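You operate a simulated robot arm through the tools that you are given. There is no shell and no other tool. Be economical: measure what you need, move in short steps, check, and stop when the job is done.

You are at the controls of a simulated robot arm. One attempt, no reset.

JOB
Drain the descaling bath, then refill it to between the red marks.
Fine: slide the lid open for it and shut it after; drain until the level tube is empty; shut the drain knob before filling.
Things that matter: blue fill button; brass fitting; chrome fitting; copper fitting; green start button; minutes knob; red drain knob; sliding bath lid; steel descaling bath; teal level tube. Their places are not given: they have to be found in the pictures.

It is judged by the outcome, as a careful person would: the job done as asked, and still so three seconds after it is handed in. It fails if anything else is knocked over, pushed out of place, dropped, spilled or broken. A push-on lid holds only when it is set on centred and level and pressed home; a screw cap is set on level and turned clockwise until tight.

ROBOT AND FRAMES
A 6-joint arm with a two-finger parallel gripper, fixed in place. Base frame: the origin is at the foot of the arm, x ahead of it, y to its left, z up. Readings come in m, degrees, newtons and seconds.
With the tool pointing down near the work surface it reaches from about 0.24 to 0.66 m from the base axis. Its first joint turns from -66.0 to 66.0 degrees. Payload 2.9 kg.
The tool frame sits at the grasp point between the pads (the TCP): z along the fingers, y along the line on which they close. The tips reach 0.03 m beyond it. The gripper opens to 0.11 m. The fingers are 0.02 m wide and 0.01 m thick; the gripper's body (0.048 by 0.112 m) begins 0.055 m behind the TCP.
Orientation is told as [roll, pitch, yaw] about the base's x, y, z axes, in that order, counted from this pose: with the fingers straight down and closing along the base's y, the tool's x points along the base's -x, its y along +y and its z along -z.

CONTROLS
- The arm moves only by the tool step_arm. Its argument "moves" is a list of rows, each a list of 6 numbers: the shift along the tool's x, y, z in m, then the turn, a rotation vector about the tool's x, y, z in degrees. In form: [[x, y, z, ax, ay, az], ...]. A call has 1 to 8 rows; each row shifts and turns the commanded pose from where the row before left it, along the tool's axes as they then stand. "grip" is the finger opening in m, from 0 to 0.11, set as the call begins (left out, the last holds). A row lasts 0.2 s, in which the tool goes at most 0.05 m and 8.6 degrees; a call with a longer step from one row to the next is refused whole, and so is a gripper value outside its range. Where a pose cannot be reached the arm comes as near as it can. A force on the tool above 40 N (or 10 N above the force at the start of the call, whichever is more), or a blocked arm, ends the call early, and 0.2 s more pass. The fingers move at their own pace (about 0.108 m/s each) and stop on an object; they squeeze with about 44 N. The grip force told is the motor's: it shows also when the fingers shut on nothing. Time passes only in rows, and 0.2 s behind the last, so rows that do not move let the fingers close. It gives the time, the measured TCP pose, the force on the tool (base axes), the opening and the grip force at its end, in the units of the frame above (readings bear some noise), with the torque about the TCP (base axes, N m) and any sound that the robot's microphone picked up.
- Cameras (640 x 400 px; columns grow to the right, rows downward): "scene" is fixed at [0.0693, 0.4227, 1.3896]; the picture's right is [-0.85, -0.53, 0.00], its down [-0.26, 0.43, -0.87] and it looks along [0.46, -0.74, -0.50] (base axes); focal length 339 px, centre (320, 200). "wrist" rides on the gripper at [0.072, 0.017, -0.103] in the tool frame; the picture's right is [-0.23, 0.97, 0.00], its down [-0.76, -0.18, -0.62] and it looks along [-0.61, -0.14, 0.78] (tool axes); focal length 222 px, centre (320, 200).
- capture(camera): a new picture of that camera. The clock stands still meanwhile.
- probe_pixels(camera, pixels): for up to 12 pixels [column, row] of the newest picture of that camera ("zoom" is the newest enlarged one), the place [x, y, z] in the base frame of the surface seen there, good to about 0.002 m. The clock stands still meanwhile.
- zoom(camera, box): a new picture of the part [left, top, right, bottom] of that camera's present view, enlarged. The clock stands still meanwhile.
- sign_off(): hands the job in; it is judged then, once.

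Go step by step. Measure first, check grasps and placings, and put right what went wrong. The budget is 80 turns and 38 pictures, counting those below and the enlarged ones. Unless the task says otherwise, let go and move clear before handing in, and close with one line.

The tools are called after "Call:" by a JSON object that holds its "method" and its "body". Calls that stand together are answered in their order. step_arm: Moves the arm, as the interface text tells. Its arguments: {"type":"object","properties":{"moves":{"type":"array"},"grip":{"type":"number"}},"required":["moves"]} The other tools are called the same way: capture (camera) takes a picture; probe_pixels (camera, pixels) gives the place of the surface under pixels of a picture; zoom (camera, box) takes an enlarged picture of a part of a camera's view; sign_off () hands the job in.

At the start:

```text
t: 0.0
position: [0.3435, -0.2525, 1.092]
ee_rot: [-0.1, 0.1, 0.0]
ft_force: [0.5, 0.8, -1.0]
ft_torque: [0.01, 0.0, -0.01]
gripper_width: 0.1099
finger_force: 0.0
```

scene: 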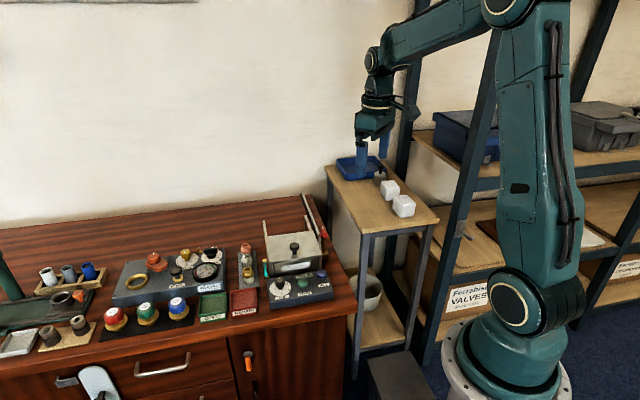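
wrist: 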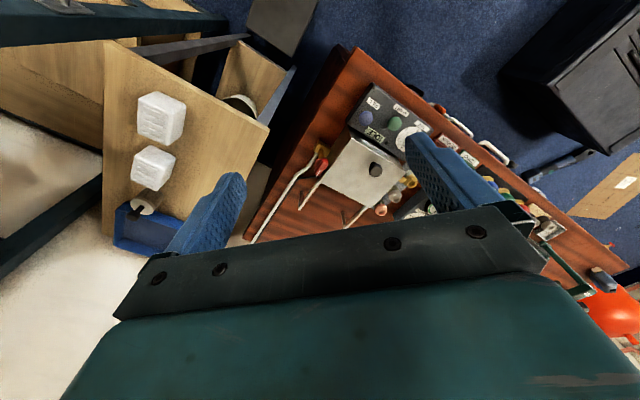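

The bath, with its lid and panel, appears around scene (290,260). I'll zoom in on that area.

Call:
{"method": "zoom", "body": {"camera": "scene", "box": [225, 185, 345, 315]}}

Call:
{"method": "zoom", "body": {"camera": "wrist", "box": [240, 60, 440, 240]}}

```text
3.08 times, centred on (285, 250) of scene
```

zoom: 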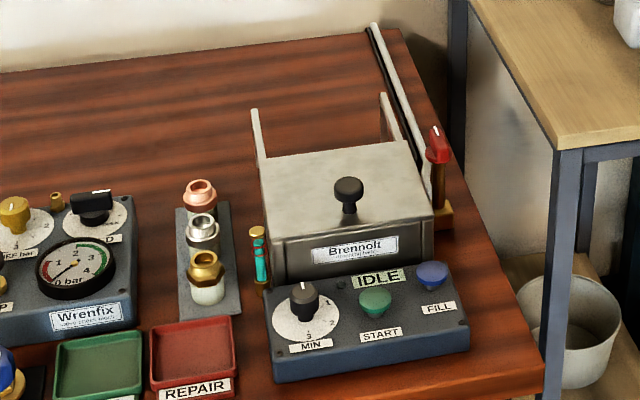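

```text
2.22 times, centred on (340, 150) of wrist
```

zoom: 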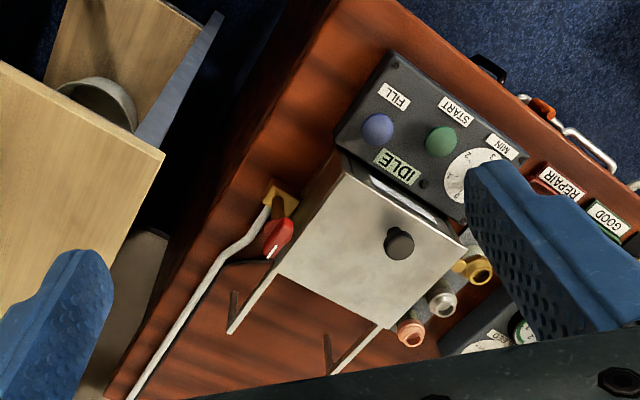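

The bath lid, the rails behind it, the red drain knob at its side and the fill button are all visible in the wrist zoom. I'll probe them.

Call:
{"method": "probe_pixels", "body": {"camera": "zoom", "pixels": [[400, 240], [345, 165], [460, 250], [280, 275], [380, 322], [230, 330], [331, 372], [277, 240], [270, 252], [377, 128], [400, 200], [282, 198]]}}

Call:
{"method": "zoom", "body": {"camera": "scene", "box": [260, 190, 330, 290]}}

```text
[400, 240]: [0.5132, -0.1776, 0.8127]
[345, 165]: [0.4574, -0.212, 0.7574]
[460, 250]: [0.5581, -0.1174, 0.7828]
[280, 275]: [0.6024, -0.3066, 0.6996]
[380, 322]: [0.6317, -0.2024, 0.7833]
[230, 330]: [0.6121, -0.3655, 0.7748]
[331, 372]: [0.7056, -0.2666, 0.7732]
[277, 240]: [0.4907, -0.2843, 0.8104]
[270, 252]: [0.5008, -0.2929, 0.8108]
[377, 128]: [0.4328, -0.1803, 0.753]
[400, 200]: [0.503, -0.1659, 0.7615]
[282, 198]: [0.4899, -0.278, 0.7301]
```

```text
4.00 times, centred on (295, 240) of scene
```

zoom: 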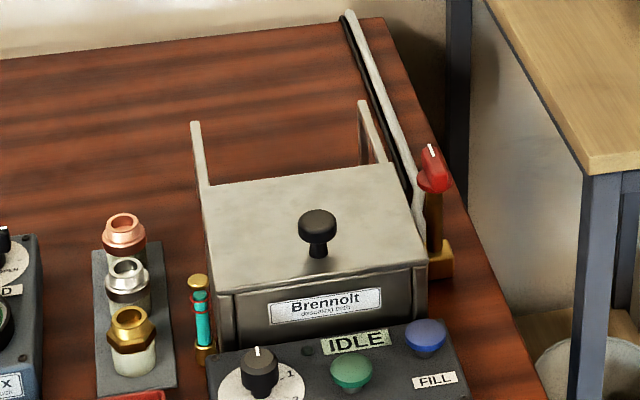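

Next I'll probe the scene zoom to get the bath's orientation and the knob and tube positions.

Call:
{"method": "probe_pixels", "body": {"camera": "zoom", "pixels": [[210, 190], [392, 168], [420, 255], [220, 287], [317, 218], [196, 124], [363, 104], [430, 152], [435, 178], [440, 262], [424, 328], [203, 320]]}}

Call:
{"method": "zoom", "body": {"camera": "scene", "box": [290, 220, 325, 260]}}

Call:
{"method": "zoom", "body": {"camera": "scene", "box": [255, 250, 295, 285]}}

```text
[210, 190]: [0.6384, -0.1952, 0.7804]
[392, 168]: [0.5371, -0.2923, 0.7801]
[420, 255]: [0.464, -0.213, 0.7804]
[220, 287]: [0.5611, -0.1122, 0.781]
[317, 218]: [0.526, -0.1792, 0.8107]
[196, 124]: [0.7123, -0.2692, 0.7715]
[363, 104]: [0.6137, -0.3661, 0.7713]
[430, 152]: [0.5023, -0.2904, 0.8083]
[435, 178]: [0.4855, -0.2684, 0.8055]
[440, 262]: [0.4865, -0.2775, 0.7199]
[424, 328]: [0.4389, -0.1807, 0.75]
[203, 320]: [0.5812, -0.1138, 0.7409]
```

```text
10.00 times, centred on (308, 240) of scene
```

zoom: 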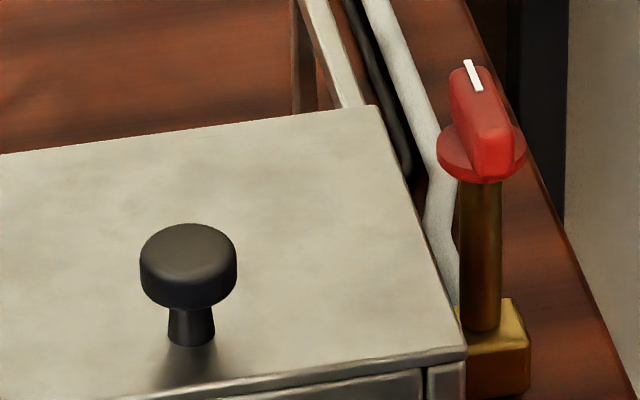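

```text
11.43 times, centred on (275, 268) of scene
```

zoom: 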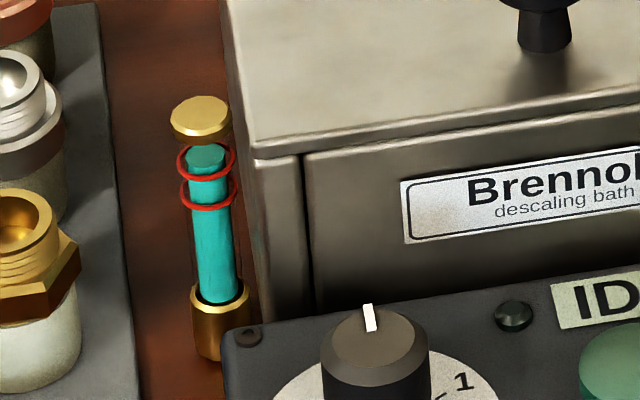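

The lid slides along about (0.7,-0.7), and its knob is near (0.520,-0.177,0.81). The tube's level is currently above the red marks. I'll move above the lid knob while turning to yaw -45.

Call:
{"method": "step_arm", "body": {"moves": [[-0.044, 0.0188, 0, 0, 0, 0], [-0.044, 0.0188, 0, 0, 0, 0], [-0.044, 0.0188, 0, 0, 0, 0], [-0.0445, 0.0191, 0, 0, 0, 0], [0, 0, 0.03, 0, 0, 7.5], [0, 0, 0.03, 0, 0, 7.5], [0, 0, 0.03, 0, 0, 7.5], [0, 0, 0.03, 0, 0, 7.5]], "grip": 0.06}}

Call:
{"method": "step_arm", "body": {"moves": [[0, 0, 0.02, 0, 0, 7.5], [0, 0, 0.02, 0, 0, 7.5], [0, 0, 0, 0, 0, 0]]}}

Call:
{"method": "capture", "body": {"camera": "wrist"}}

```text
t: 1.8
position: [0.5205, -0.1749, 0.9714]
ee_rot: [0.0, 0.1, -30.2]
ft_force: [0.0, -0.3, 1.4]
ft_torque: [0.02, 0.02, 0.04]
gripper_width: 0.0603
finger_force: 0.0
```

```text
t: 2.6
position: [0.5207, -0.1753, 0.9309]
ee_rot: [0.0, 0.1, -45.1]
ft_force: [0.0, -0.5, -0.1]
ft_torque: [0.0, 0.0, 0.0]
gripper_width: 0.06
finger_force: 0.1
```

```text
30 pictures are left
```

wrist: 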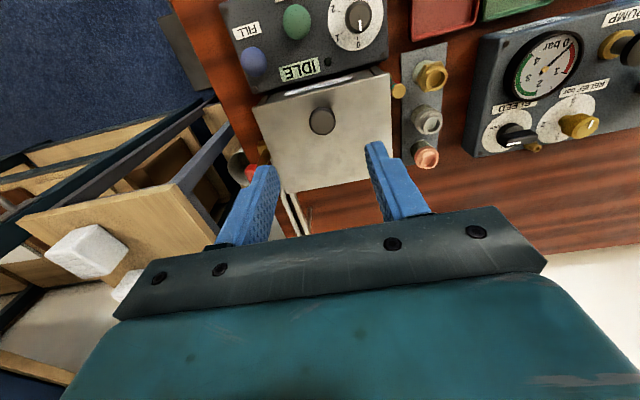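

The lid knob is at wrist (322,121). I'll probe its rim to find the centre, along with the drain knob and fill button.

Call:
{"method": "probe_pixels", "body": {"camera": "wrist", "pixels": [[311, 121], [333, 121], [322, 111], [322, 129], [322, 118], [253, 60], [253, 50], [243, 60], [263, 60], [252, 170], [258, 146], [340, 76]]}}

```text
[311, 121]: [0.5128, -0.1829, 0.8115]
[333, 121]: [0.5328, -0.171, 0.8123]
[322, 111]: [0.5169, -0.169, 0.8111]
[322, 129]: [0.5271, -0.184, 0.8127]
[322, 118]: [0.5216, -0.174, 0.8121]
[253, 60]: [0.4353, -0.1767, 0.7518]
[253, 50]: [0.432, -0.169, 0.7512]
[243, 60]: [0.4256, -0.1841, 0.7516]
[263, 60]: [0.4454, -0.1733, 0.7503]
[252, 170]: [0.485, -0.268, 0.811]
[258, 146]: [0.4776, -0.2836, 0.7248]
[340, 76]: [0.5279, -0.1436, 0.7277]
```

The knob centre is (0.5225,-0.177), already in line with the tool. I'll lower to TCP z≈0.817 and then close gently.

Call:
{"method": "step_arm", "body": {"moves": [[-0.0025, 0, 0.038, 0, 0, 0], [0, 0, 0.038, 0, 0, 0], [0, 0, 0.025, 0, 0, 0], [0, 0, 0.013, 0, 0, 0], [0, 0, 0, 0, 0, 0]]}}

Call:
{"method": "step_arm", "body": {"moves": [[0, 0, 0, 0, 0, 0], [0, 0, 0, 0, 0, 0]], "grip": 0.015}}

```text
t: 3.8
position: [0.5232, -0.176, 0.8158]
ee_rot: [0.0, 0.0, -45.0]
ft_force: [0.1, -0.4, 0.5]
ft_torque: [0.01, -0.06, -0.04]
gripper_width: 0.06
finger_force: 0.1
```

```text
t: 4.4
position: [0.5241, -0.176, 0.8173]
ee_rot: [0.0, -0.1, -44.9]
ft_force: [0.2, -0.5, -2.2]
ft_torque: [-0.09, -0.05, 0.0]
gripper_width: 0.0259
finger_force: 44.4
```

The knob is gripped (26 mm). I'll slide the lid backwards along the rails.

Call:
{"method": "step_arm", "body": {"moves": [[-0.01, 0, 0, 0, 0, 0], [-0.013, 0, 0, 0, 0, 0], [-0.013, 0, 0, 0, 0, 0], [-0.013, 0, 0, 0, 0, 0], [0, 0, 0, 0, 0, 0]]}}

```text
t: 5.6
position: [0.5572, -0.2096, 0.8176]
ee_rot: [0.0, 0.1, -44.8]
ft_force: [-0.3, 0.6, -9.1]
ft_torque: [0.2, 0.18, 0.0]
gripper_width: 0.026
finger_force: 45.1
```

Call:
{"method": "step_arm", "body": {"moves": [[-0.013, 0, 0.0005, 0, 0, 0], [-0.013, 0, 0, 0, 0, 0], [-0.013, 0, 0, 0, 0, 0], [-0.008, 0, 0, 0, 0, 0], [0, 0, 0, 0, 0, 0]]}}

Call:
{"method": "zoom", "body": {"camera": "scene", "box": [245, 190, 335, 300]}}

```text
t: 6.8
position: [0.5889, -0.2426, 0.8157]
ee_rot: [0.0, 0.0, -44.9]
ft_force: [10.6, 9.8, -15.2]
ft_torque: [0.48, 0.22, 0.05]
gripper_width: 0.0259
finger_force: 45.9
```

```text
3.64 times, centred on (290, 245) of scene
```

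zoom: 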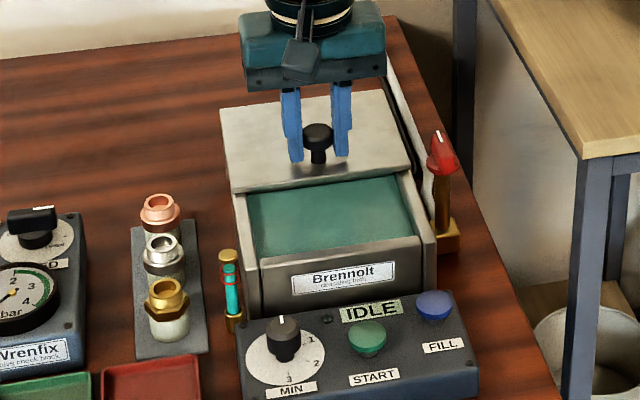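

The lid is open about 93 mm. I'll nudge it a little more to look for the end stop, easing the sideways force as I go.

Call:
{"method": "step_arm", "body": {"moves": [[-0.004, 0.001, 0, 0, 0, 0], [-0.003, 0, 0, 0, 0, 0], [0, 0, 0, 0, 0, 0]]}}

```text
t: 7.6
position: [0.5953, -0.249, 0.8163]
ee_rot: [0.0, 0.0, -44.9]
ft_force: [11.9, 11.8, -16.8]
ft_torque: [0.24, -0.07, 0.02]
gripper_width: 0.0262
finger_force: 44.9
```

The lid is now about 102 mm open, near the end of the rails. I'll release it and rise.

Call:
{"method": "step_arm", "body": {"moves": [[0, 0, 0, 0, 0, 0], [0, 0, 0, 0, 0, 0], [0, 0, -0.02, 0, 0, 0], [0, 0, -0.03, 0, 0, 0], [0, 0, -0.03, 0, 0, 0]], "grip": 0.06}}

Call:
{"method": "capture", "body": {"camera": "wrist"}}

Call:
{"method": "zoom", "body": {"camera": "scene", "box": [245, 190, 335, 300]}}

```text
t: 8.8
position: [0.5955, -0.2509, 0.8981]
ee_rot: [0.1, 0.0, -45.0]
ft_force: [0.7, -0.4, -0.4]
ft_torque: [0.0, -0.03, 0.01]
gripper_width: 0.0598
finger_force: 0.1
```

```text
28 pictures are left
```

wrist: 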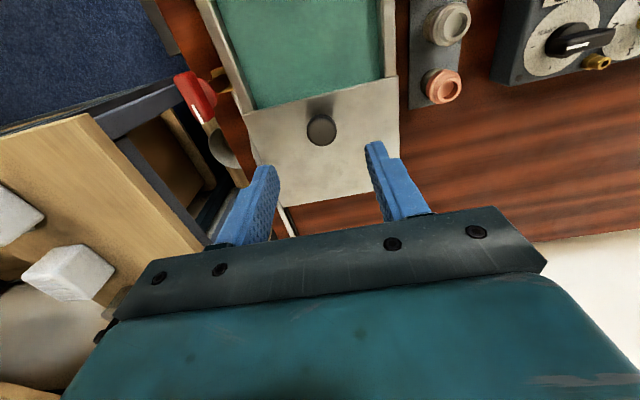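

```text
3.64 times, centred on (290, 245) of scene
```

zoom: 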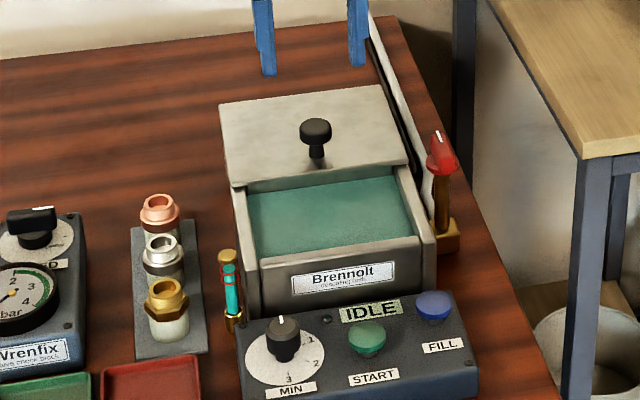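

The lid is open. Next is the drain knob at wrist (195,97), so I'll probe its bar and flange.

Call:
{"method": "zoom", "body": {"camera": "wrist", "box": [150, 50, 250, 150]}}

Call:
{"method": "probe_pixels", "body": {"camera": "wrist", "pixels": [[320, 121], [320, 140], [196, 118], [190, 95], [183, 79], [204, 95], [211, 103]]}}

```text
4.00 times, centred on (200, 100) of wrist
```

zoom: 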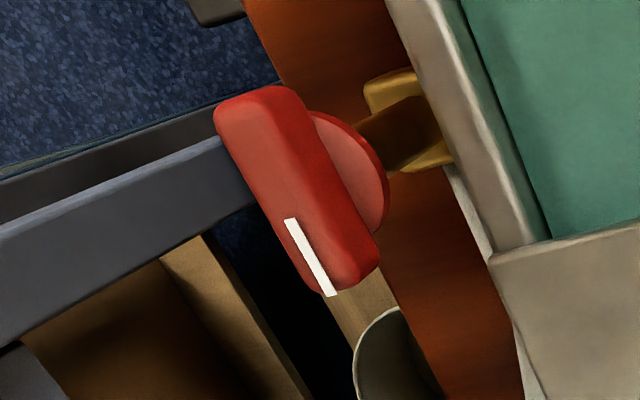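

```text
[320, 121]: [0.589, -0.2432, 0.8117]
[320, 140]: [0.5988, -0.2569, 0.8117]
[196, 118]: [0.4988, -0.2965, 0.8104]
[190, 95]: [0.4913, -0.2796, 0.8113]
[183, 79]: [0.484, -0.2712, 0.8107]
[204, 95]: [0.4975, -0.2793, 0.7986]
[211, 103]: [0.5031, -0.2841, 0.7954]
```

Call:
{"method": "probe_pixels", "body": {"camera": "zoom", "pixels": [[225, 100], [285, 92], [250, 155], [312, 140], [285, 235], [345, 215], [320, 285], [350, 275], [370, 245], [375, 180], [360, 165], [310, 250]]}}

```text
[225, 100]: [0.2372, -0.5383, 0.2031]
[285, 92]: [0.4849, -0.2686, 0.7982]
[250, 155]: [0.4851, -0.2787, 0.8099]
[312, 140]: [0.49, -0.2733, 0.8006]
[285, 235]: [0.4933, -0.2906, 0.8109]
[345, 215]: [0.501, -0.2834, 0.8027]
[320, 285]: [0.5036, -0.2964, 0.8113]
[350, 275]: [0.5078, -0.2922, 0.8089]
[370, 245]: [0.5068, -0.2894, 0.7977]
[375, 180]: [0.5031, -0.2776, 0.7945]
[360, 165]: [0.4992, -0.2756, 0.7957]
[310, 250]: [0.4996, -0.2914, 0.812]
```

The drain knob's axis is near (0.4936,-0.2828), with the flange top at z 0.7955 and the bar at about -46°. I'll move over it, lower to TCP 0.829 and close.

Call:
{"method": "step_arm", "body": {"moves": [[0.0165, -0.0315, 0, 0, 0, 0], [0.0165, -0.0315, 0, 0, 0, 0], [0.0165, -0.0316, 0, 0, 0, 0], [0, 0, 0, 0, 0, 0], [0, 0, 0.03, 0, 0, 0], [0, 0, 0.025, 0, 0, 0], [0, 0, 0.014, 0, 0, 0], [0, 0, 0, 0, 0, 0]], "grip": 0.045}}

Call:
{"method": "zoom", "body": {"camera": "scene", "box": [280, 200, 330, 250]}}

```text
t: 10.6
position: [0.4931, -0.2838, 0.8269]
ee_rot: [0.0, 0.0, -45.0]
ft_force: [0.0, 1.2, -0.2]
ft_torque: [-0.03, -0.02, 0.01]
gripper_width: 0.0447
finger_force: 0.0
```

```text
8.00 times, centred on (305, 225) of scene
```

zoom: 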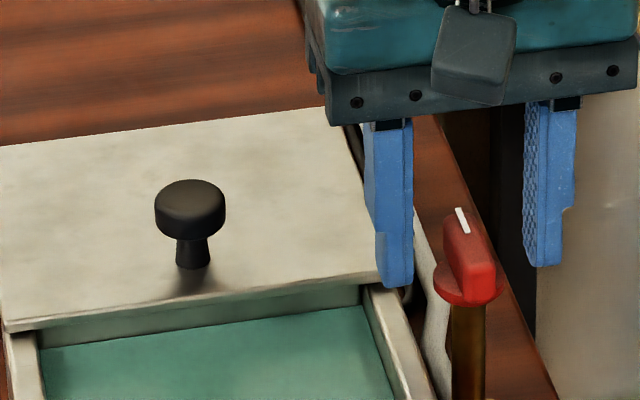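

The fingers straddle the bar evenly (zoom 395 and 540, bar at 468). I'll close on it.

Call:
{"method": "step_arm", "body": {"moves": [[0, 0, 0, 0, 0, 0], [0, 0, 0, 0, 0, 0]], "grip": 0.008}}

Call:
{"method": "step_arm", "body": {"moves": [[0, 0, 0, 0, 0, -5], [0, 0, 0, 0, 0, -5], [0, 0, 0, 0, 0, 0]]}}

```text
t: 11.2
position: [0.4934, -0.2835, 0.8267]
ee_rot: [0.0, 0.0, -45.1]
ft_force: [-2.4, -1.4, -2.2]
ft_torque: [-0.24, -0.14, 0.0]
gripper_width: 0.0125
finger_force: 45.3
```

```text
t: 12.0
position: [0.4923, -0.2839, 0.8282]
ee_rot: [0.0, 0.0, -35.0]
ft_force: [-3.7, -2.0, -2.6]
ft_torque: [-0.18, -0.03, -1.2]
gripper_width: 0.0158
finger_force: 44.2
```

The torque is -1.2 Nm and the fingers spread to 16 mm, so the bar resists this direction. I'll go back and try the other way.

Call:
{"method": "step_arm", "body": {"moves": [[0, 0, 0, 0, 0, 5], [0, 0, 0, 0, 0, 5], [0, 0, 0, 0, 0, 0]]}}

Call:
{"method": "step_arm", "body": {"moves": [[0, 0, 0, 0, 0, 5], [0, 0, 0, 0, 0, 5], [0, 0, 0, 0, 0, 0]]}}

```text
t: 12.8
position: [0.4931, -0.2835, 0.8278]
ee_rot: [-0.1, 0.1, -45.0]
ft_force: [-3.5, -13.9, -9.6]
ft_torque: [-0.11, 0.24, -0.04]
gripper_width: 0.0128
finger_force: 44.8
```

```text
t: 13.6
position: [0.4936, -0.2832, 0.8274]
ee_rot: [-0.1, 0.0, -55.2]
ft_force: [-8.1, -13.9, -13.0]
ft_torque: [-1.06, -0.54, -0.04]
gripper_width: 0.013
finger_force: 44.6
```

It turns freely clockwise from above. I'll continue, watching the torque.

Call:
{"method": "step_arm", "body": {"moves": [[0, 0, 0, 0, 0, 7], [0, 0, 0, 0, 0, 7], [0, 0, 0, 0, 0, 7], [0, 0, 0, 0, 0, 7], [0, 0, 0, 0, 0, 7], [0, 0, 0, 0, 0, 0]]}}

Call:
{"method": "zoom", "body": {"camera": "scene", "box": [250, 210, 330, 290]}}

```text
t: 15.0
position: [0.4948, -0.2831, 0.8274]
ee_rot: [-0.1, -0.1, -90.2]
ft_force: [5.6, -20.7, -24.9]
ft_torque: [-0.79, -0.13, 0.01]
gripper_width: 0.0126
finger_force: 45.0
```

```text
5.00 times, centred on (290, 250) of scene
```

zoom: 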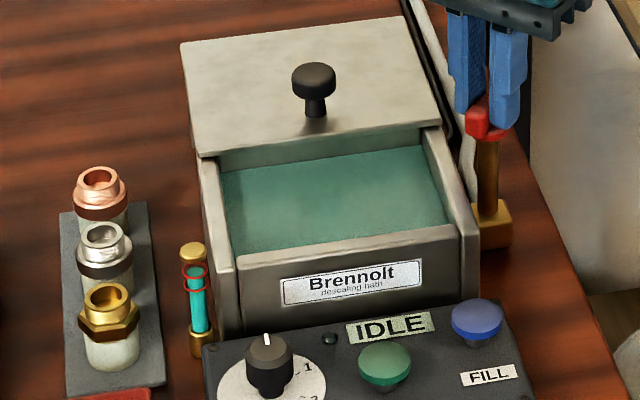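

The knob turned 45° and the level is already dropping. I'll ease the side load and turn the rest of the way.

Call:
{"method": "step_arm", "body": {"moves": [[-0.001, 0, 0.001, 0, 0, 0], [0, 0, 0, 0, 0, 7], [0, 0, 0, 0, 0, 7], [0, 0, 0, 0, 0, 7], [0, 0, 0, 0, 0, 7], [0, 0, 0, 0, 0, 7], [0, 0, 0, 0, 0, 7], [0, 0, 0, 0, 0, 0]]}}

Call:
{"method": "zoom", "body": {"camera": "scene", "box": [250, 210, 330, 290]}}

```text
t: 16.8
position: [0.4933, -0.2832, 0.8284]
ee_rot: [0.1, 0.1, -132.0]
ft_force: [7.0, -7.9, 2.9]
ft_torque: [-0.94, 0.66, 0.02]
gripper_width: 0.0129
finger_force: 45.4
```

```text
5.00 times, centred on (290, 250) of scene
```

zoom: 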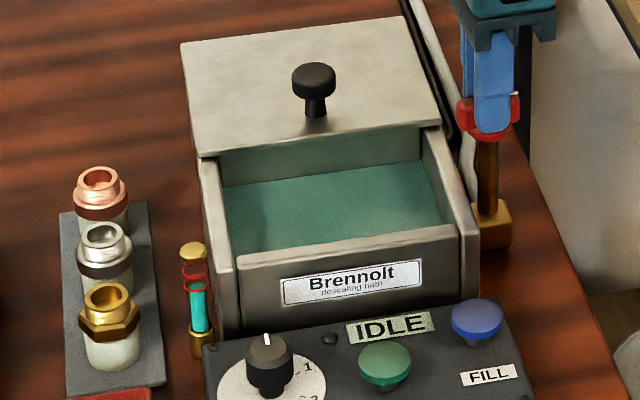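

It is draining. I'll wait, still holding the knob.

Call:
{"method": "step_arm", "body": {"moves": [[0, 0, 0, 0, 0, 0], [0, 0, 0, 0, 0, 0], [0, 0, 0, 0, 0, 0], [0, 0, 0, 0, 0, 0], [0, 0, 0, 0, 0, 0], [0, 0, 0, 0, 0, 0], [0, 0, 0, 0, 0, 0], [0, 0, 0, 0, 0, 0]]}}

Call:
{"method": "step_arm", "body": {"moves": [[0, 0, 0, 0, 0, 0], [0, 0, 0, 0, 0, 0], [0, 0, 0, 0, 0, 0], [0, 0, 0, 0, 0, 0], [0, 0, 0, 0, 0, 0], [0, 0, 0, 0, 0, 0], [0, 0, 0, 0, 0, 0], [0, 0, 0, 0, 0, 0]]}}

Call:
{"method": "step_arm", "body": {"moves": [[0, 0, 0, 0, 0, 0], [0, 0, 0, 0, 0, 0], [0, 0, 0, 0, 0, 0], [0, 0, 0, 0, 0, 0], [0, 0, 0, 0, 0, 0], [0, 0, 0, 0, 0, 0], [0, 0, 0, 0, 0, 0], [0, 0, 0, 0, 0, 0]]}}

Call:
{"method": "zoom", "body": {"camera": "scene", "box": [250, 230, 310, 290]}}

```text
t: 18.6
position: [0.4943, -0.2836, 0.8279]
ee_rot: [0.2, 0.0, -131.9]
ft_force: [10.4, -5.6, 17.4]
ft_torque: [0.42, -0.57, 0.0]
gripper_width: 0.0129
finger_force: 44.5
```

```text
t: 20.4
position: [0.4939, -0.2834, 0.827]
ee_rot: [0.2, 0.0, -132.0]
ft_force: [13.7, -0.1, 17.3]
ft_torque: [0.3, -0.44, 0.0]
gripper_width: 0.0127
finger_force: 45.1
```

```text
t: 22.2
position: [0.4946, -0.2841, 0.8275]
ee_rot: [0.2, 0.0, -132.0]
ft_force: [15.3, 1.9, 16.9]
ft_torque: [0.06, -0.23, -0.01]
gripper_width: 0.0129
finger_force: 45.2
```

```text
6.67 times, centred on (280, 260) of scene
```

zoom: 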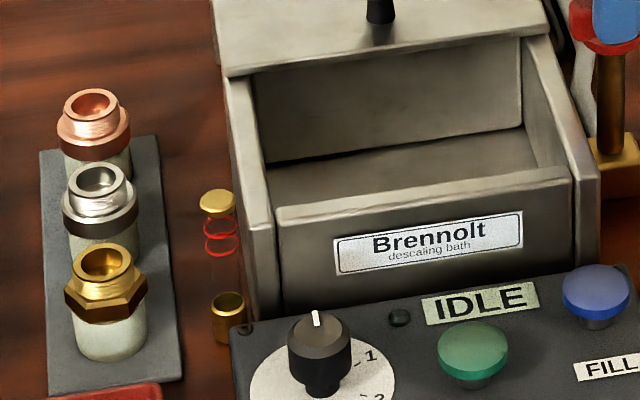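

The tube and bath are empty. I'll turn the drain knob back to closed, to yaw -45 against its stop.

Call:
{"method": "step_arm", "body": {"moves": [[0, 0, -0.0007, 0, 0, -8], [0, 0, 0, 0, 0, -8], [0, 0, 0, 0, 0, -8], [0, 0, 0, 0, 0, -8], [0, 0, 0, 0, 0, -8], [0, 0, 0, 0, 0, -8], [0, 0, 0, 0, 0, 0]]}}

Call:
{"method": "step_arm", "body": {"moves": [[0, 0, 0, 0, 0, -8], [0, 0, 0, 0, 0, -8], [0, 0, 0, 0, 0, -8], [0, 0, 0, 0, 0, -8], [0, 0, 0, 0, 0, -7], [0, 0, 0, 0, 0, -2], [0, 0, 0, 0, 0, 0]]}}

```text
t: 23.8
position: [0.494, -0.2833, 0.8283]
ee_rot: [-0.1, 0.0, -84.1]
ft_force: [8.6, -3.5, 5.4]
ft_torque: [-1.42, -0.35, 0.03]
gripper_width: 0.0126
finger_force: 44.7
```

```text
t: 25.4
position: [0.4932, -0.2833, 0.8267]
ee_rot: [0.0, 0.1, -43.0]
ft_force: [4.0, -2.3, 1.9]
ft_torque: [0.0, 0.01, -1.01]
gripper_width: 0.0131
finger_force: 44.5
```

The stop is reached (torque -1.0). I'll relax 2°, release and rise, then check the knob.

Call:
{"method": "step_arm", "body": {"moves": [[0, 0, 0, 0, 0, 2], [0, 0, 0, 0, 0, 0]]}}

Call:
{"method": "step_arm", "body": {"moves": [[0, 0, 0, 0, 0, 0], [0, 0, 0, 0, 0, 0], [0, 0, -0.02, 0, 0, 0], [0, 0, -0.03, 0, 0, 0], [0, 0, 0, 0, 0, 0]], "grip": 0.045}}

Call:
{"method": "zoom", "body": {"camera": "scene", "box": [255, 215, 330, 290]}}

```text
t: 26.0
position: [0.4915, -0.2837, 0.8281]
ee_rot: [0.0, 0.1, -45.0]
ft_force: [-2.3, -2.5, 5.0]
ft_torque: [0.41, 0.47, 0.01]
gripper_width: 0.0127
finger_force: 45.5
```

```text
t: 27.2
position: [0.4928, -0.2821, 0.8786]
ee_rot: [0.0, 0.0, -45.1]
ft_force: [0.2, -0.7, 0.5]
ft_torque: [-0.01, -0.02, 0.0]
gripper_width: 0.0447
finger_force: 0.1
```

```text
5.33 times, centred on (292, 252) of scene
```

zoom: 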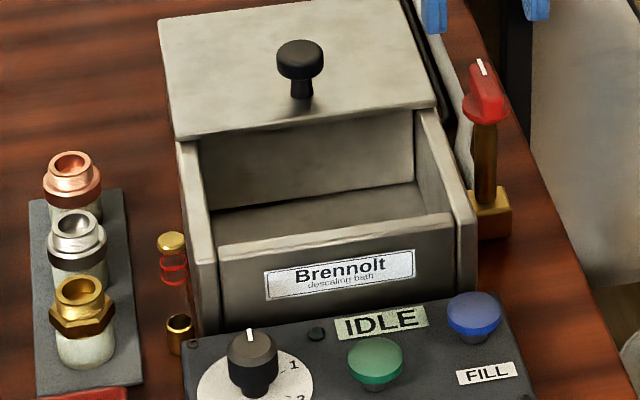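

The drain is shut, with its mark pointing back as at the start. Next I'll move closed fingers above the fill button (0.4355,-0.178, top 0.7525).

Call:
{"method": "step_arm", "body": {"moves": [[0.038, 0.011, 0, 0, 0, 0], [0.038, 0.011, 0, 0, 0, 0], [0.0381, 0.0111, 0, 0, 0, 0], [0, 0, 0.03, 0, 0, 0], [0, 0, 0.03, 0, 0, 0], [0, 0, 0.023, 0, 0, 0], [0, 0, 0, 0, 0, 0]], "grip": 0.0}}

Call:
{"method": "zoom", "body": {"camera": "scene", "box": [250, 235, 340, 305]}}

```text
t: 28.8
position: [0.4352, -0.1794, 0.795]
ee_rot: [0.0, 0.0, -44.9]
ft_force: [-1.1, -0.5, 0.0]
ft_torque: [-0.03, 0.02, -0.02]
gripper_width: 0.0
finger_force: 37.3
```

```text
5.71 times, centred on (295, 270) of scene
```

zoom: 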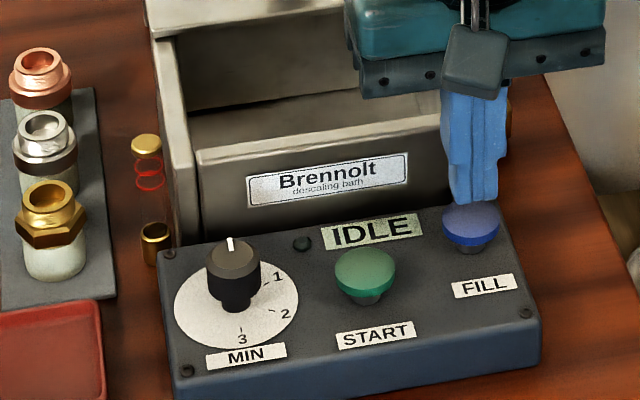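

The tip is centred over the button. I'll press down in small steps.

Call:
{"method": "step_arm", "body": {"moves": [[0, 0, 0.009, 0, 0, 0], [0, 0, 0.004, 0, 0, 0], [0, 0, 0.002, 0, 0, 0], [0, 0, 0.002, 0, 0, 0]]}}

Call:
{"method": "zoom", "body": {"camera": "scene", "box": [250, 235, 340, 305]}}

```text
t: 29.8
position: [0.436, -0.179, 0.7775]
ee_rot: [0.0, -0.1, -45.0]
ft_force: [-1.2, -1.8, 3.4]
ft_torque: [-0.04, 0.05, -0.03]
gripper_width: 0.0
finger_force: 37.8
```

```text
5.71 times, centred on (295, 270) of scene
```

zoom: 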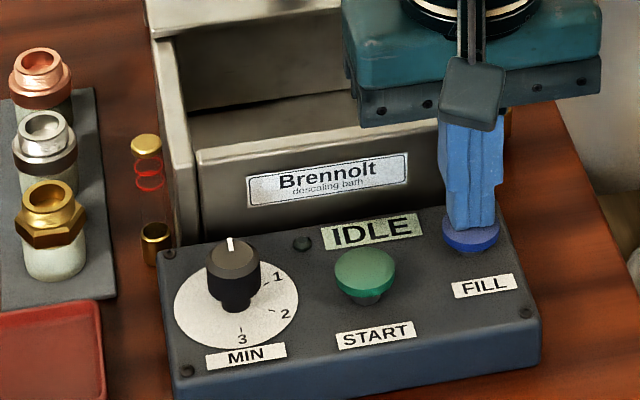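

Contact is made at 3.4 N but there's no fill yet. I'll press a bit deeper.

Call:
{"method": "step_arm", "body": {"moves": [[0, 0, 0.002, 0, 0, 0], [0, 0, 0.001, 0, 0, 0], [0, 0, 0, 0, 0, 0]]}}

Call:
{"method": "zoom", "body": {"camera": "scene", "box": [250, 235, 340, 305]}}

```text
t: 30.6
position: [0.4367, -0.1784, 0.7748]
ee_rot: [0.1, -0.2, -45.0]
ft_force: [1.5, 0.2, 5.0]
ft_torque: [0.03, 0.0, -0.05]
gripper_width: 0.0003
finger_force: 37.4
heard: click
```

```text
5.71 times, centred on (295, 270) of scene
```

zoom: 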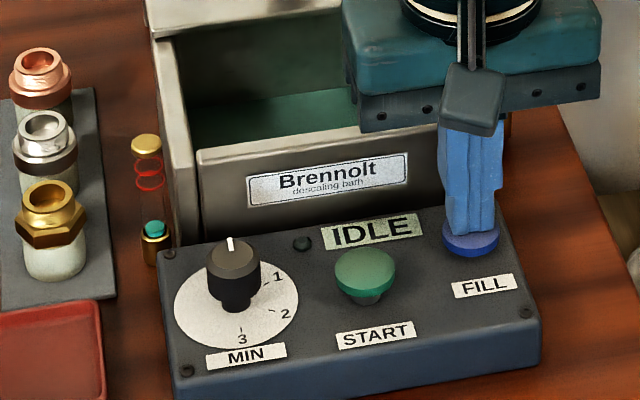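

A click, and the level has started rising in the tube (zoom row 225; marks at about 163 and 185). I'll let up to see whether the flow stops on release.

Call:
{"method": "step_arm", "body": {"moves": [[0, 0, -0.005, 0, 0, 0]]}}

Call:
{"method": "zoom", "body": {"camera": "scene", "box": [255, 250, 295, 285]}}

Call:
{"method": "step_arm", "body": {"moves": [[0, 0, 0, 0, 0, 0]]}}

Call:
{"method": "zoom", "body": {"camera": "scene", "box": [255, 250, 295, 285]}}

```text
t: 31.0
position: [0.4366, -0.1786, 0.78]
ee_rot: [0.0, 0.0, -45.0]
ft_force: [1.8, 1.0, 2.1]
ft_torque: [0.07, -0.07, 0.02]
gripper_width: 0.0
finger_force: 37.3
```

```text
11.43 times, centred on (275, 268) of scene
```

zoom: 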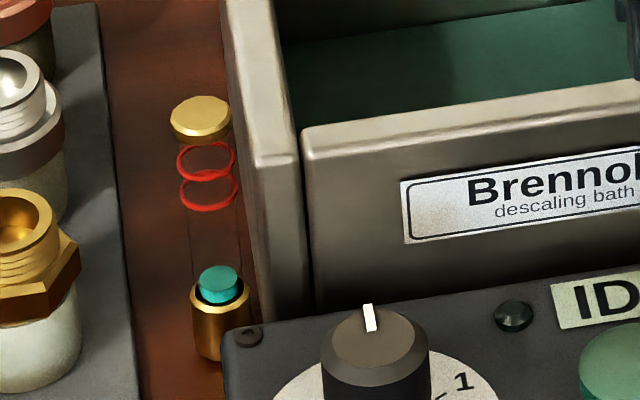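

```text
t: 31.4
position: [0.4362, -0.1783, 0.7802]
ee_rot: [0.0, 0.0, -45.0]
ft_force: [0.9, 1.4, 1.0]
ft_torque: [0.03, 0.0, -0.01]
gripper_width: 0.0002
finger_force: 37.5
```

```text
11.43 times, centred on (275, 268) of scene
```

zoom: 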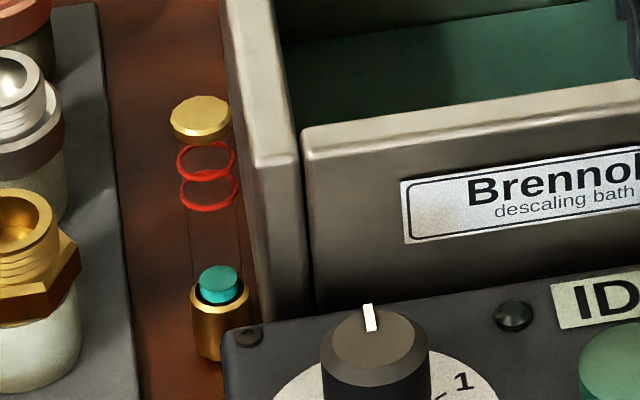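

The fill is momentary: the surface stays at row 277, and the ring centres are at rows 161 and 190. I'll aim for about 175. First a timed press to learn the rate.

Call:
{"method": "step_arm", "body": {"moves": [[0, 0, 0.005, 0, 0, 0], [0, 0, 0, 0, 0, 0], [0, 0, 0, 0, 0, 0], [0, 0, 0, 0, 0, 0], [0, 0, 0, 0, 0, 0], [0, 0, -0.005, 0, 0, 0]]}}

Call:
{"method": "zoom", "body": {"camera": "scene", "box": [255, 250, 295, 285]}}

```text
t: 32.8
position: [0.4357, -0.1804, 0.7796]
ee_rot: [0.0, 0.1, -45.1]
ft_force: [-1.5, 0.1, 1.5]
ft_torque: [0.03, 0.03, 0.01]
gripper_width: 0.0001
finger_force: 37.5
```

```text
11.43 times, centred on (275, 268) of scene
```

zoom: 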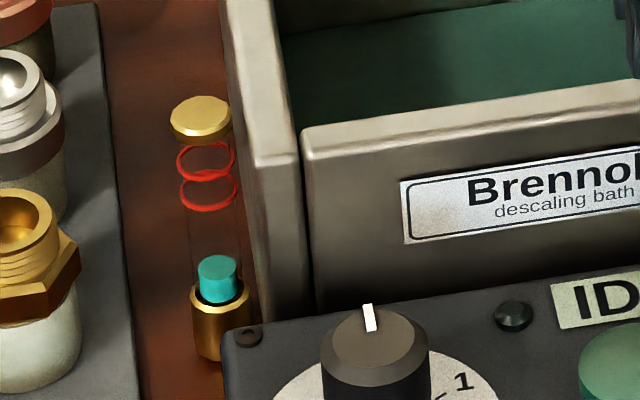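

It rose about 12 px in about 0.9 s, and 90 px more is needed. I'll hold a longer press and check.

Call:
{"method": "step_arm", "body": {"moves": [[0, 0, 0.006, 0, 0, 0], [0, 0, 0, 0, 0, 0], [0, 0, 0, 0, 0, 0], [0, 0, 0, 0, 0, 0], [0, 0, 0, 0, 0, 0], [0, 0, 0, 0, 0, 0], [0, 0, 0, 0, 0, 0], [0, 0, -0.006, 0, 0, 0]]}}

Call:
{"method": "zoom", "body": {"camera": "scene", "box": [255, 250, 295, 285]}}

```text
t: 34.6
position: [0.4361, -0.1812, 0.78]
ee_rot: [0.0, 0.0, -45.1]
ft_force: [0.4, -0.4, 1.3]
ft_torque: [0.02, -0.08, 0.0]
gripper_width: 0.0
finger_force: 37.5
```

```text
11.43 times, centred on (275, 268) of scene
```

zoom: 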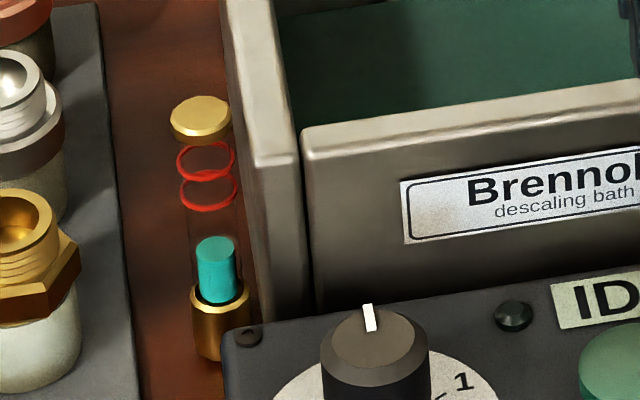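

Row 244 now, so the rate is about 15 px/s and 69 px remain. I'll hold about 3.4 s and check.

Call:
{"method": "step_arm", "body": {"moves": [[0, 0, 0.006, 0, 0, 0], [0, 0, 0, 0, 0, 0], [0, 0, 0, 0, 0, 0], [0, 0, 0, 0, 0, 0], [0, 0, 0, 0, 0, 0], [0, 0, 0, 0, 0, 0], [0, 0, 0, 0, 0, 0], [0, 0, 0, 0, 0, 0]]}}

Call:
{"method": "step_arm", "body": {"moves": [[0, 0, 0, 0, 0, 0], [0, 0, 0, 0, 0, 0], [0, 0, 0, 0, 0, 0], [0, 0, 0, 0, 0, 0], [0, 0, 0, 0, 0, 0], [0, 0, 0, 0, 0, 0], [0, 0, 0, 0, 0, 0], [0, 0, -0.006, 0, 0, 0]]}}

Call:
{"method": "zoom", "body": {"camera": "scene", "box": [255, 250, 295, 285]}}

```text
t: 36.4
position: [0.4355, -0.1797, 0.775]
ee_rot: [-0.1, 0.0, -45.0]
ft_force: [-2.8, -2.1, 7.0]
ft_torque: [0.0, 0.1, -0.01]
gripper_width: 0.0
finger_force: 37.8
heard: click
```

```text
t: 38.2
position: [0.4357, -0.1801, 0.7796]
ee_rot: [0.0, 0.1, -45.1]
ft_force: [-0.2, -0.6, 1.4]
ft_torque: [-0.04, 0.0, -0.02]
gripper_width: 0.0
finger_force: 38.2
```

```text
11.43 times, centred on (275, 268) of scene
```

zoom: 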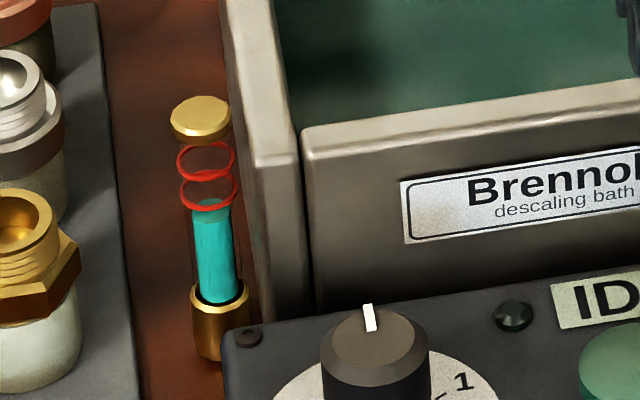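

The surface is at about row 207, so about 31 px to go. I'll press about 1.9 s more.

Call:
{"method": "step_arm", "body": {"moves": [[0, 0, 0.006, 0, 0, 0], [0, 0, 0, 0, 0, 0], [0, 0, 0, 0, 0, 0], [0, 0, 0, 0, 0, 0], [0, 0, 0, 0, 0, 0], [0, 0, 0, 0, 0, 0], [0, 0, 0, 0, 0, 0], [0, 0, 0, 0, 0, 0]]}}

Call:
{"method": "step_arm", "body": {"moves": [[0, 0, -0.006, 0, 0, 0]]}}

Call:
{"method": "zoom", "body": {"camera": "scene", "box": [262, 253, 284, 273]}}

```text
t: 40.0
position: [0.4363, -0.1792, 0.7744]
ee_rot: [0.0, 0.0, -45.0]
ft_force: [-3.2, -2.1, 9.3]
ft_torque: [-0.03, 0.12, -0.02]
gripper_width: 0.0
finger_force: 37.5
heard: click
```

```text
t: 40.4
position: [0.4375, -0.1788, 0.7794]
ee_rot: [0.0, 0.0, -45.0]
ft_force: [0.2, 0.3, 1.5]
ft_torque: [-0.03, 0.02, -0.01]
gripper_width: 0.0
finger_force: 37.7
```

```text
16.00 times, centred on (273, 263) of scene
```

zoom: 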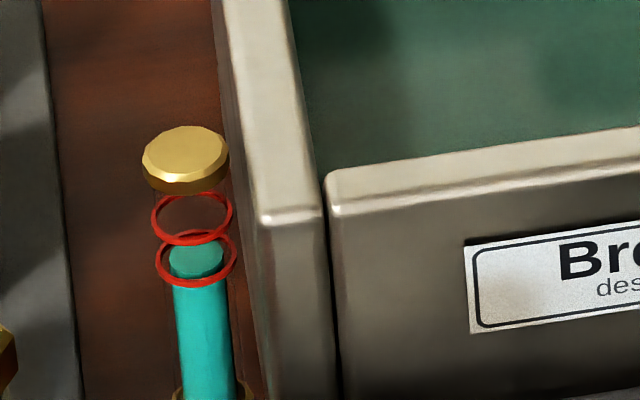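

The surface is roughly at the lower ring (16x zoom: rings at 219 and 259, surface about 260). I'll add about 1.4 s.

Call:
{"method": "step_arm", "body": {"moves": [[0, 0, 0.006, 0, 0, 0], [0, 0, 0, 0, 0, 0], [0, 0, 0, 0, 0, 0], [0, 0, 0, 0, 0, 0], [0, 0, 0, 0, 0, 0], [0, 0, 0, 0, 0, 0], [0, 0, -0.006, 0, 0, 0]]}}

Call:
{"method": "zoom", "body": {"camera": "scene", "box": [262, 253, 284, 273]}}

```text
t: 42.0
position: [0.4353, -0.18, 0.7796]
ee_rot: [-0.2, 0.0, -45.1]
ft_force: [1.5, -1.4, 2.6]
ft_torque: [-0.07, -0.08, 0.01]
gripper_width: 0.0002
finger_force: 37.8
```

```text
16.00 times, centred on (273, 263) of scene
```

zoom: 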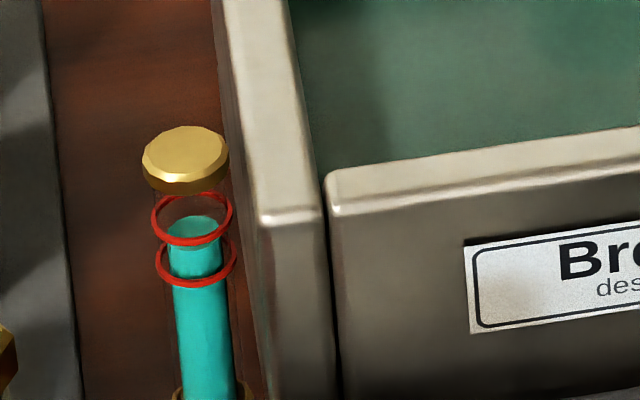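

The surface is at row ~233, between the rings at 219 and 259, so filling is done. I'll rise and return over the lid knob.

Call:
{"method": "step_arm", "body": {"moves": [[0, 0, -0.04, 0, 0, 0], [0, 0, -0.04, 0, 0, 0], [0, 0, -0.04, 0, 0, 0], [-0.0406, 0.0157, 0, 0, 0, 0], [-0.0406, 0.0157, 0, 0, 0, 0], [-0.0406, 0.0157, 0, 0, 0, 0], [-0.0406, 0.0157, 0, 0, 0, 0], [0, 0, 0, 0, 0, 0]], "grip": 0.06}}

Call:
{"method": "capture", "body": {"camera": "wrist"}}

Call:
{"method": "probe_pixels", "body": {"camera": "wrist", "pixels": [[308, 130], [334, 130], [321, 117], [321, 141]]}}

```text
t: 43.8
position: [0.5961, -0.2493, 0.9007]
ee_rot: [0.0, 0.1, -45.0]
ft_force: [-0.6, 0.4, -0.1]
ft_torque: [0.0, -0.02, -0.01]
gripper_width: 0.0599
finger_force: 0.0
```

```text
10 pictures are left
```

wrist: 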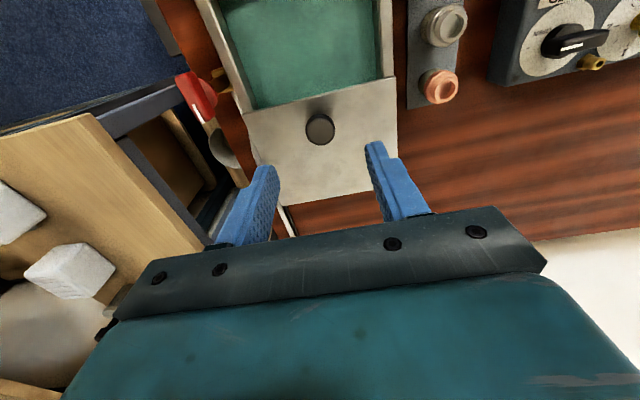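

```text
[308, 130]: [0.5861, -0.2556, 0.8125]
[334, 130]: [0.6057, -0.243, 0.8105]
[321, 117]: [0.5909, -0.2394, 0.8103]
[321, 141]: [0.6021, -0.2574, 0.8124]
```

The knob centre is (0.596,-0.249), right under the tool. I'll lower and grip.

Call:
{"method": "step_arm", "body": {"moves": [[0, 0, 0.035, 0, 0, 0], [0, 0, 0.03, 0, 0, 0], [0, 0, 0.019, 0, 0, 0], [0, 0, 0, 0, 0, 0]]}}

Call:
{"method": "step_arm", "body": {"moves": [[0, 0, 0, 0, 0, 0], [0, 0, 0, 0, 0, 0]], "grip": 0.015}}

Call:
{"method": "step_arm", "body": {"moves": [[0.01, 0, 0, 0, 0, 0], [0.013, 0, 0, 0, 0, 0], [0.013, 0, 0, 0, 0, 0], [0.013, 0, 0, 0, 0, 0], [0, 0, 0, 0, 0, 0]]}}

```text
t: 44.8
position: [0.595, -0.2495, 0.8158]
ee_rot: [0.0, -0.1, -45.1]
ft_force: [-0.4, -0.7, -0.9]
ft_torque: [0.0, 0.01, 0.03]
gripper_width: 0.06
finger_force: 0.1
```

```text
t: 45.4
position: [0.5965, -0.2495, 0.8151]
ee_rot: [-0.1, 0.1, -45.1]
ft_force: [-3.1, -3.5, -0.4]
ft_torque: [-0.12, -0.01, -0.01]
gripper_width: 0.0261
finger_force: 45.5
```

```text
t: 46.6
position: [0.5598, -0.2145, 0.8162]
ee_rot: [-0.1, 0.0, -45.1]
ft_force: [-4.8, -4.5, -1.1]
ft_torque: [-0.14, -0.01, 0.02]
gripper_width: 0.0261
finger_force: 44.9
```

Sliding smoothly. I'll continue to the closed stop.

Call:
{"method": "step_arm", "body": {"moves": [[0.013, 0, 0, 0, 0, 0], [0.013, 0, 0, 0, 0, 0], [0.013, 0, 0, 0, 0, 0], [0.01, 0, 0, 0, 0, 0], [0.004, 0, 0, 0, 0, 0], [0.002, 0, 0, 0, 0, 0], [0, 0, 0, 0, 0, 0]]}}

```text
t: 48.2
position: [0.5222, -0.1765, 0.8167]
ee_rot: [0.0, -0.1, -45.0]
ft_force: [7.8, -5.1, -9.2]
ft_torque: [0.11, -0.01, 0.14]
gripper_width: 0.0262
finger_force: 44.9
```

The reaction now points back along the rails, so the lid is at its closed stop. I'll release and rise.

Call:
{"method": "step_arm", "body": {"moves": [[0, 0, 0, 0, 0, 0], [0, 0, 0, 0, 0, 0], [0, 0, -0.02, 0, 0, 0], [0, 0, -0.04, 0, 0, 0], [0, 0, -0.05, 0, 0, 0], [0, 0, -0.05, 0, 0, 0], [0, 0, 0, 0, 0, 0]], "grip": 0.06}}

Call:
{"method": "zoom", "body": {"camera": "scene", "box": [245, 195, 335, 305]}}

Call:
{"method": "zoom", "body": {"camera": "scene", "box": [262, 253, 284, 273]}}

```text
t: 49.8
position: [0.5207, -0.1775, 0.9764]
ee_rot: [0.0, 0.0, -45.0]
ft_force: [-0.4, 0.4, -1.0]
ft_torque: [-0.01, -0.01, 0.0]
gripper_width: 0.0602
finger_force: 0.1
```

```text
3.64 times, centred on (290, 250) of scene
```

zoom: 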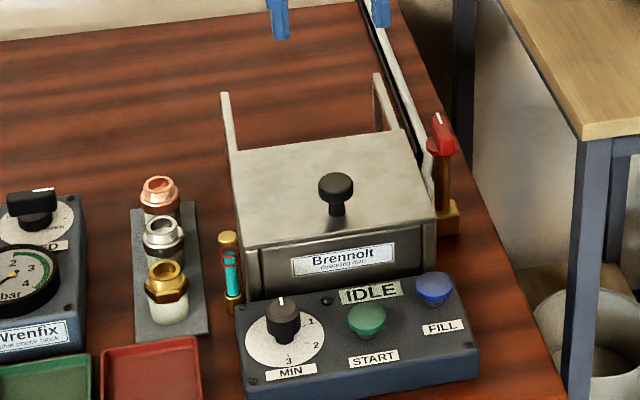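

```text
16.00 times, centred on (273, 263) of scene
```

zoom: 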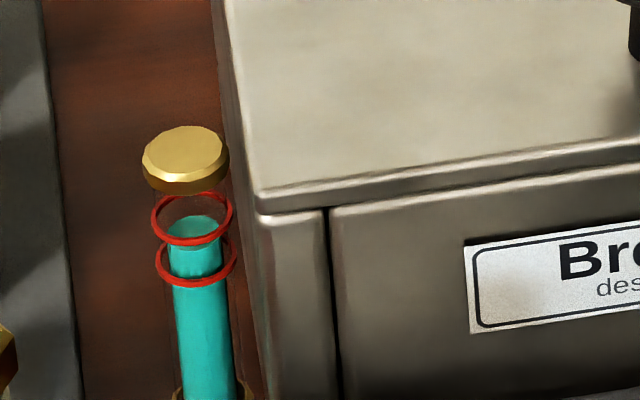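

The lid is shut flush, the drain is closed, and the level is steady at row 233, between the rings at 219 and 259. The arm is clear, so I'm handing in.

Call:
{"method": "sign_off", "body": {}}

```text
The job is handed in.
```

I drained the descaling bath until the level tube was empty, shut the drain, refilled to between the red marks, and slid the lid shut.
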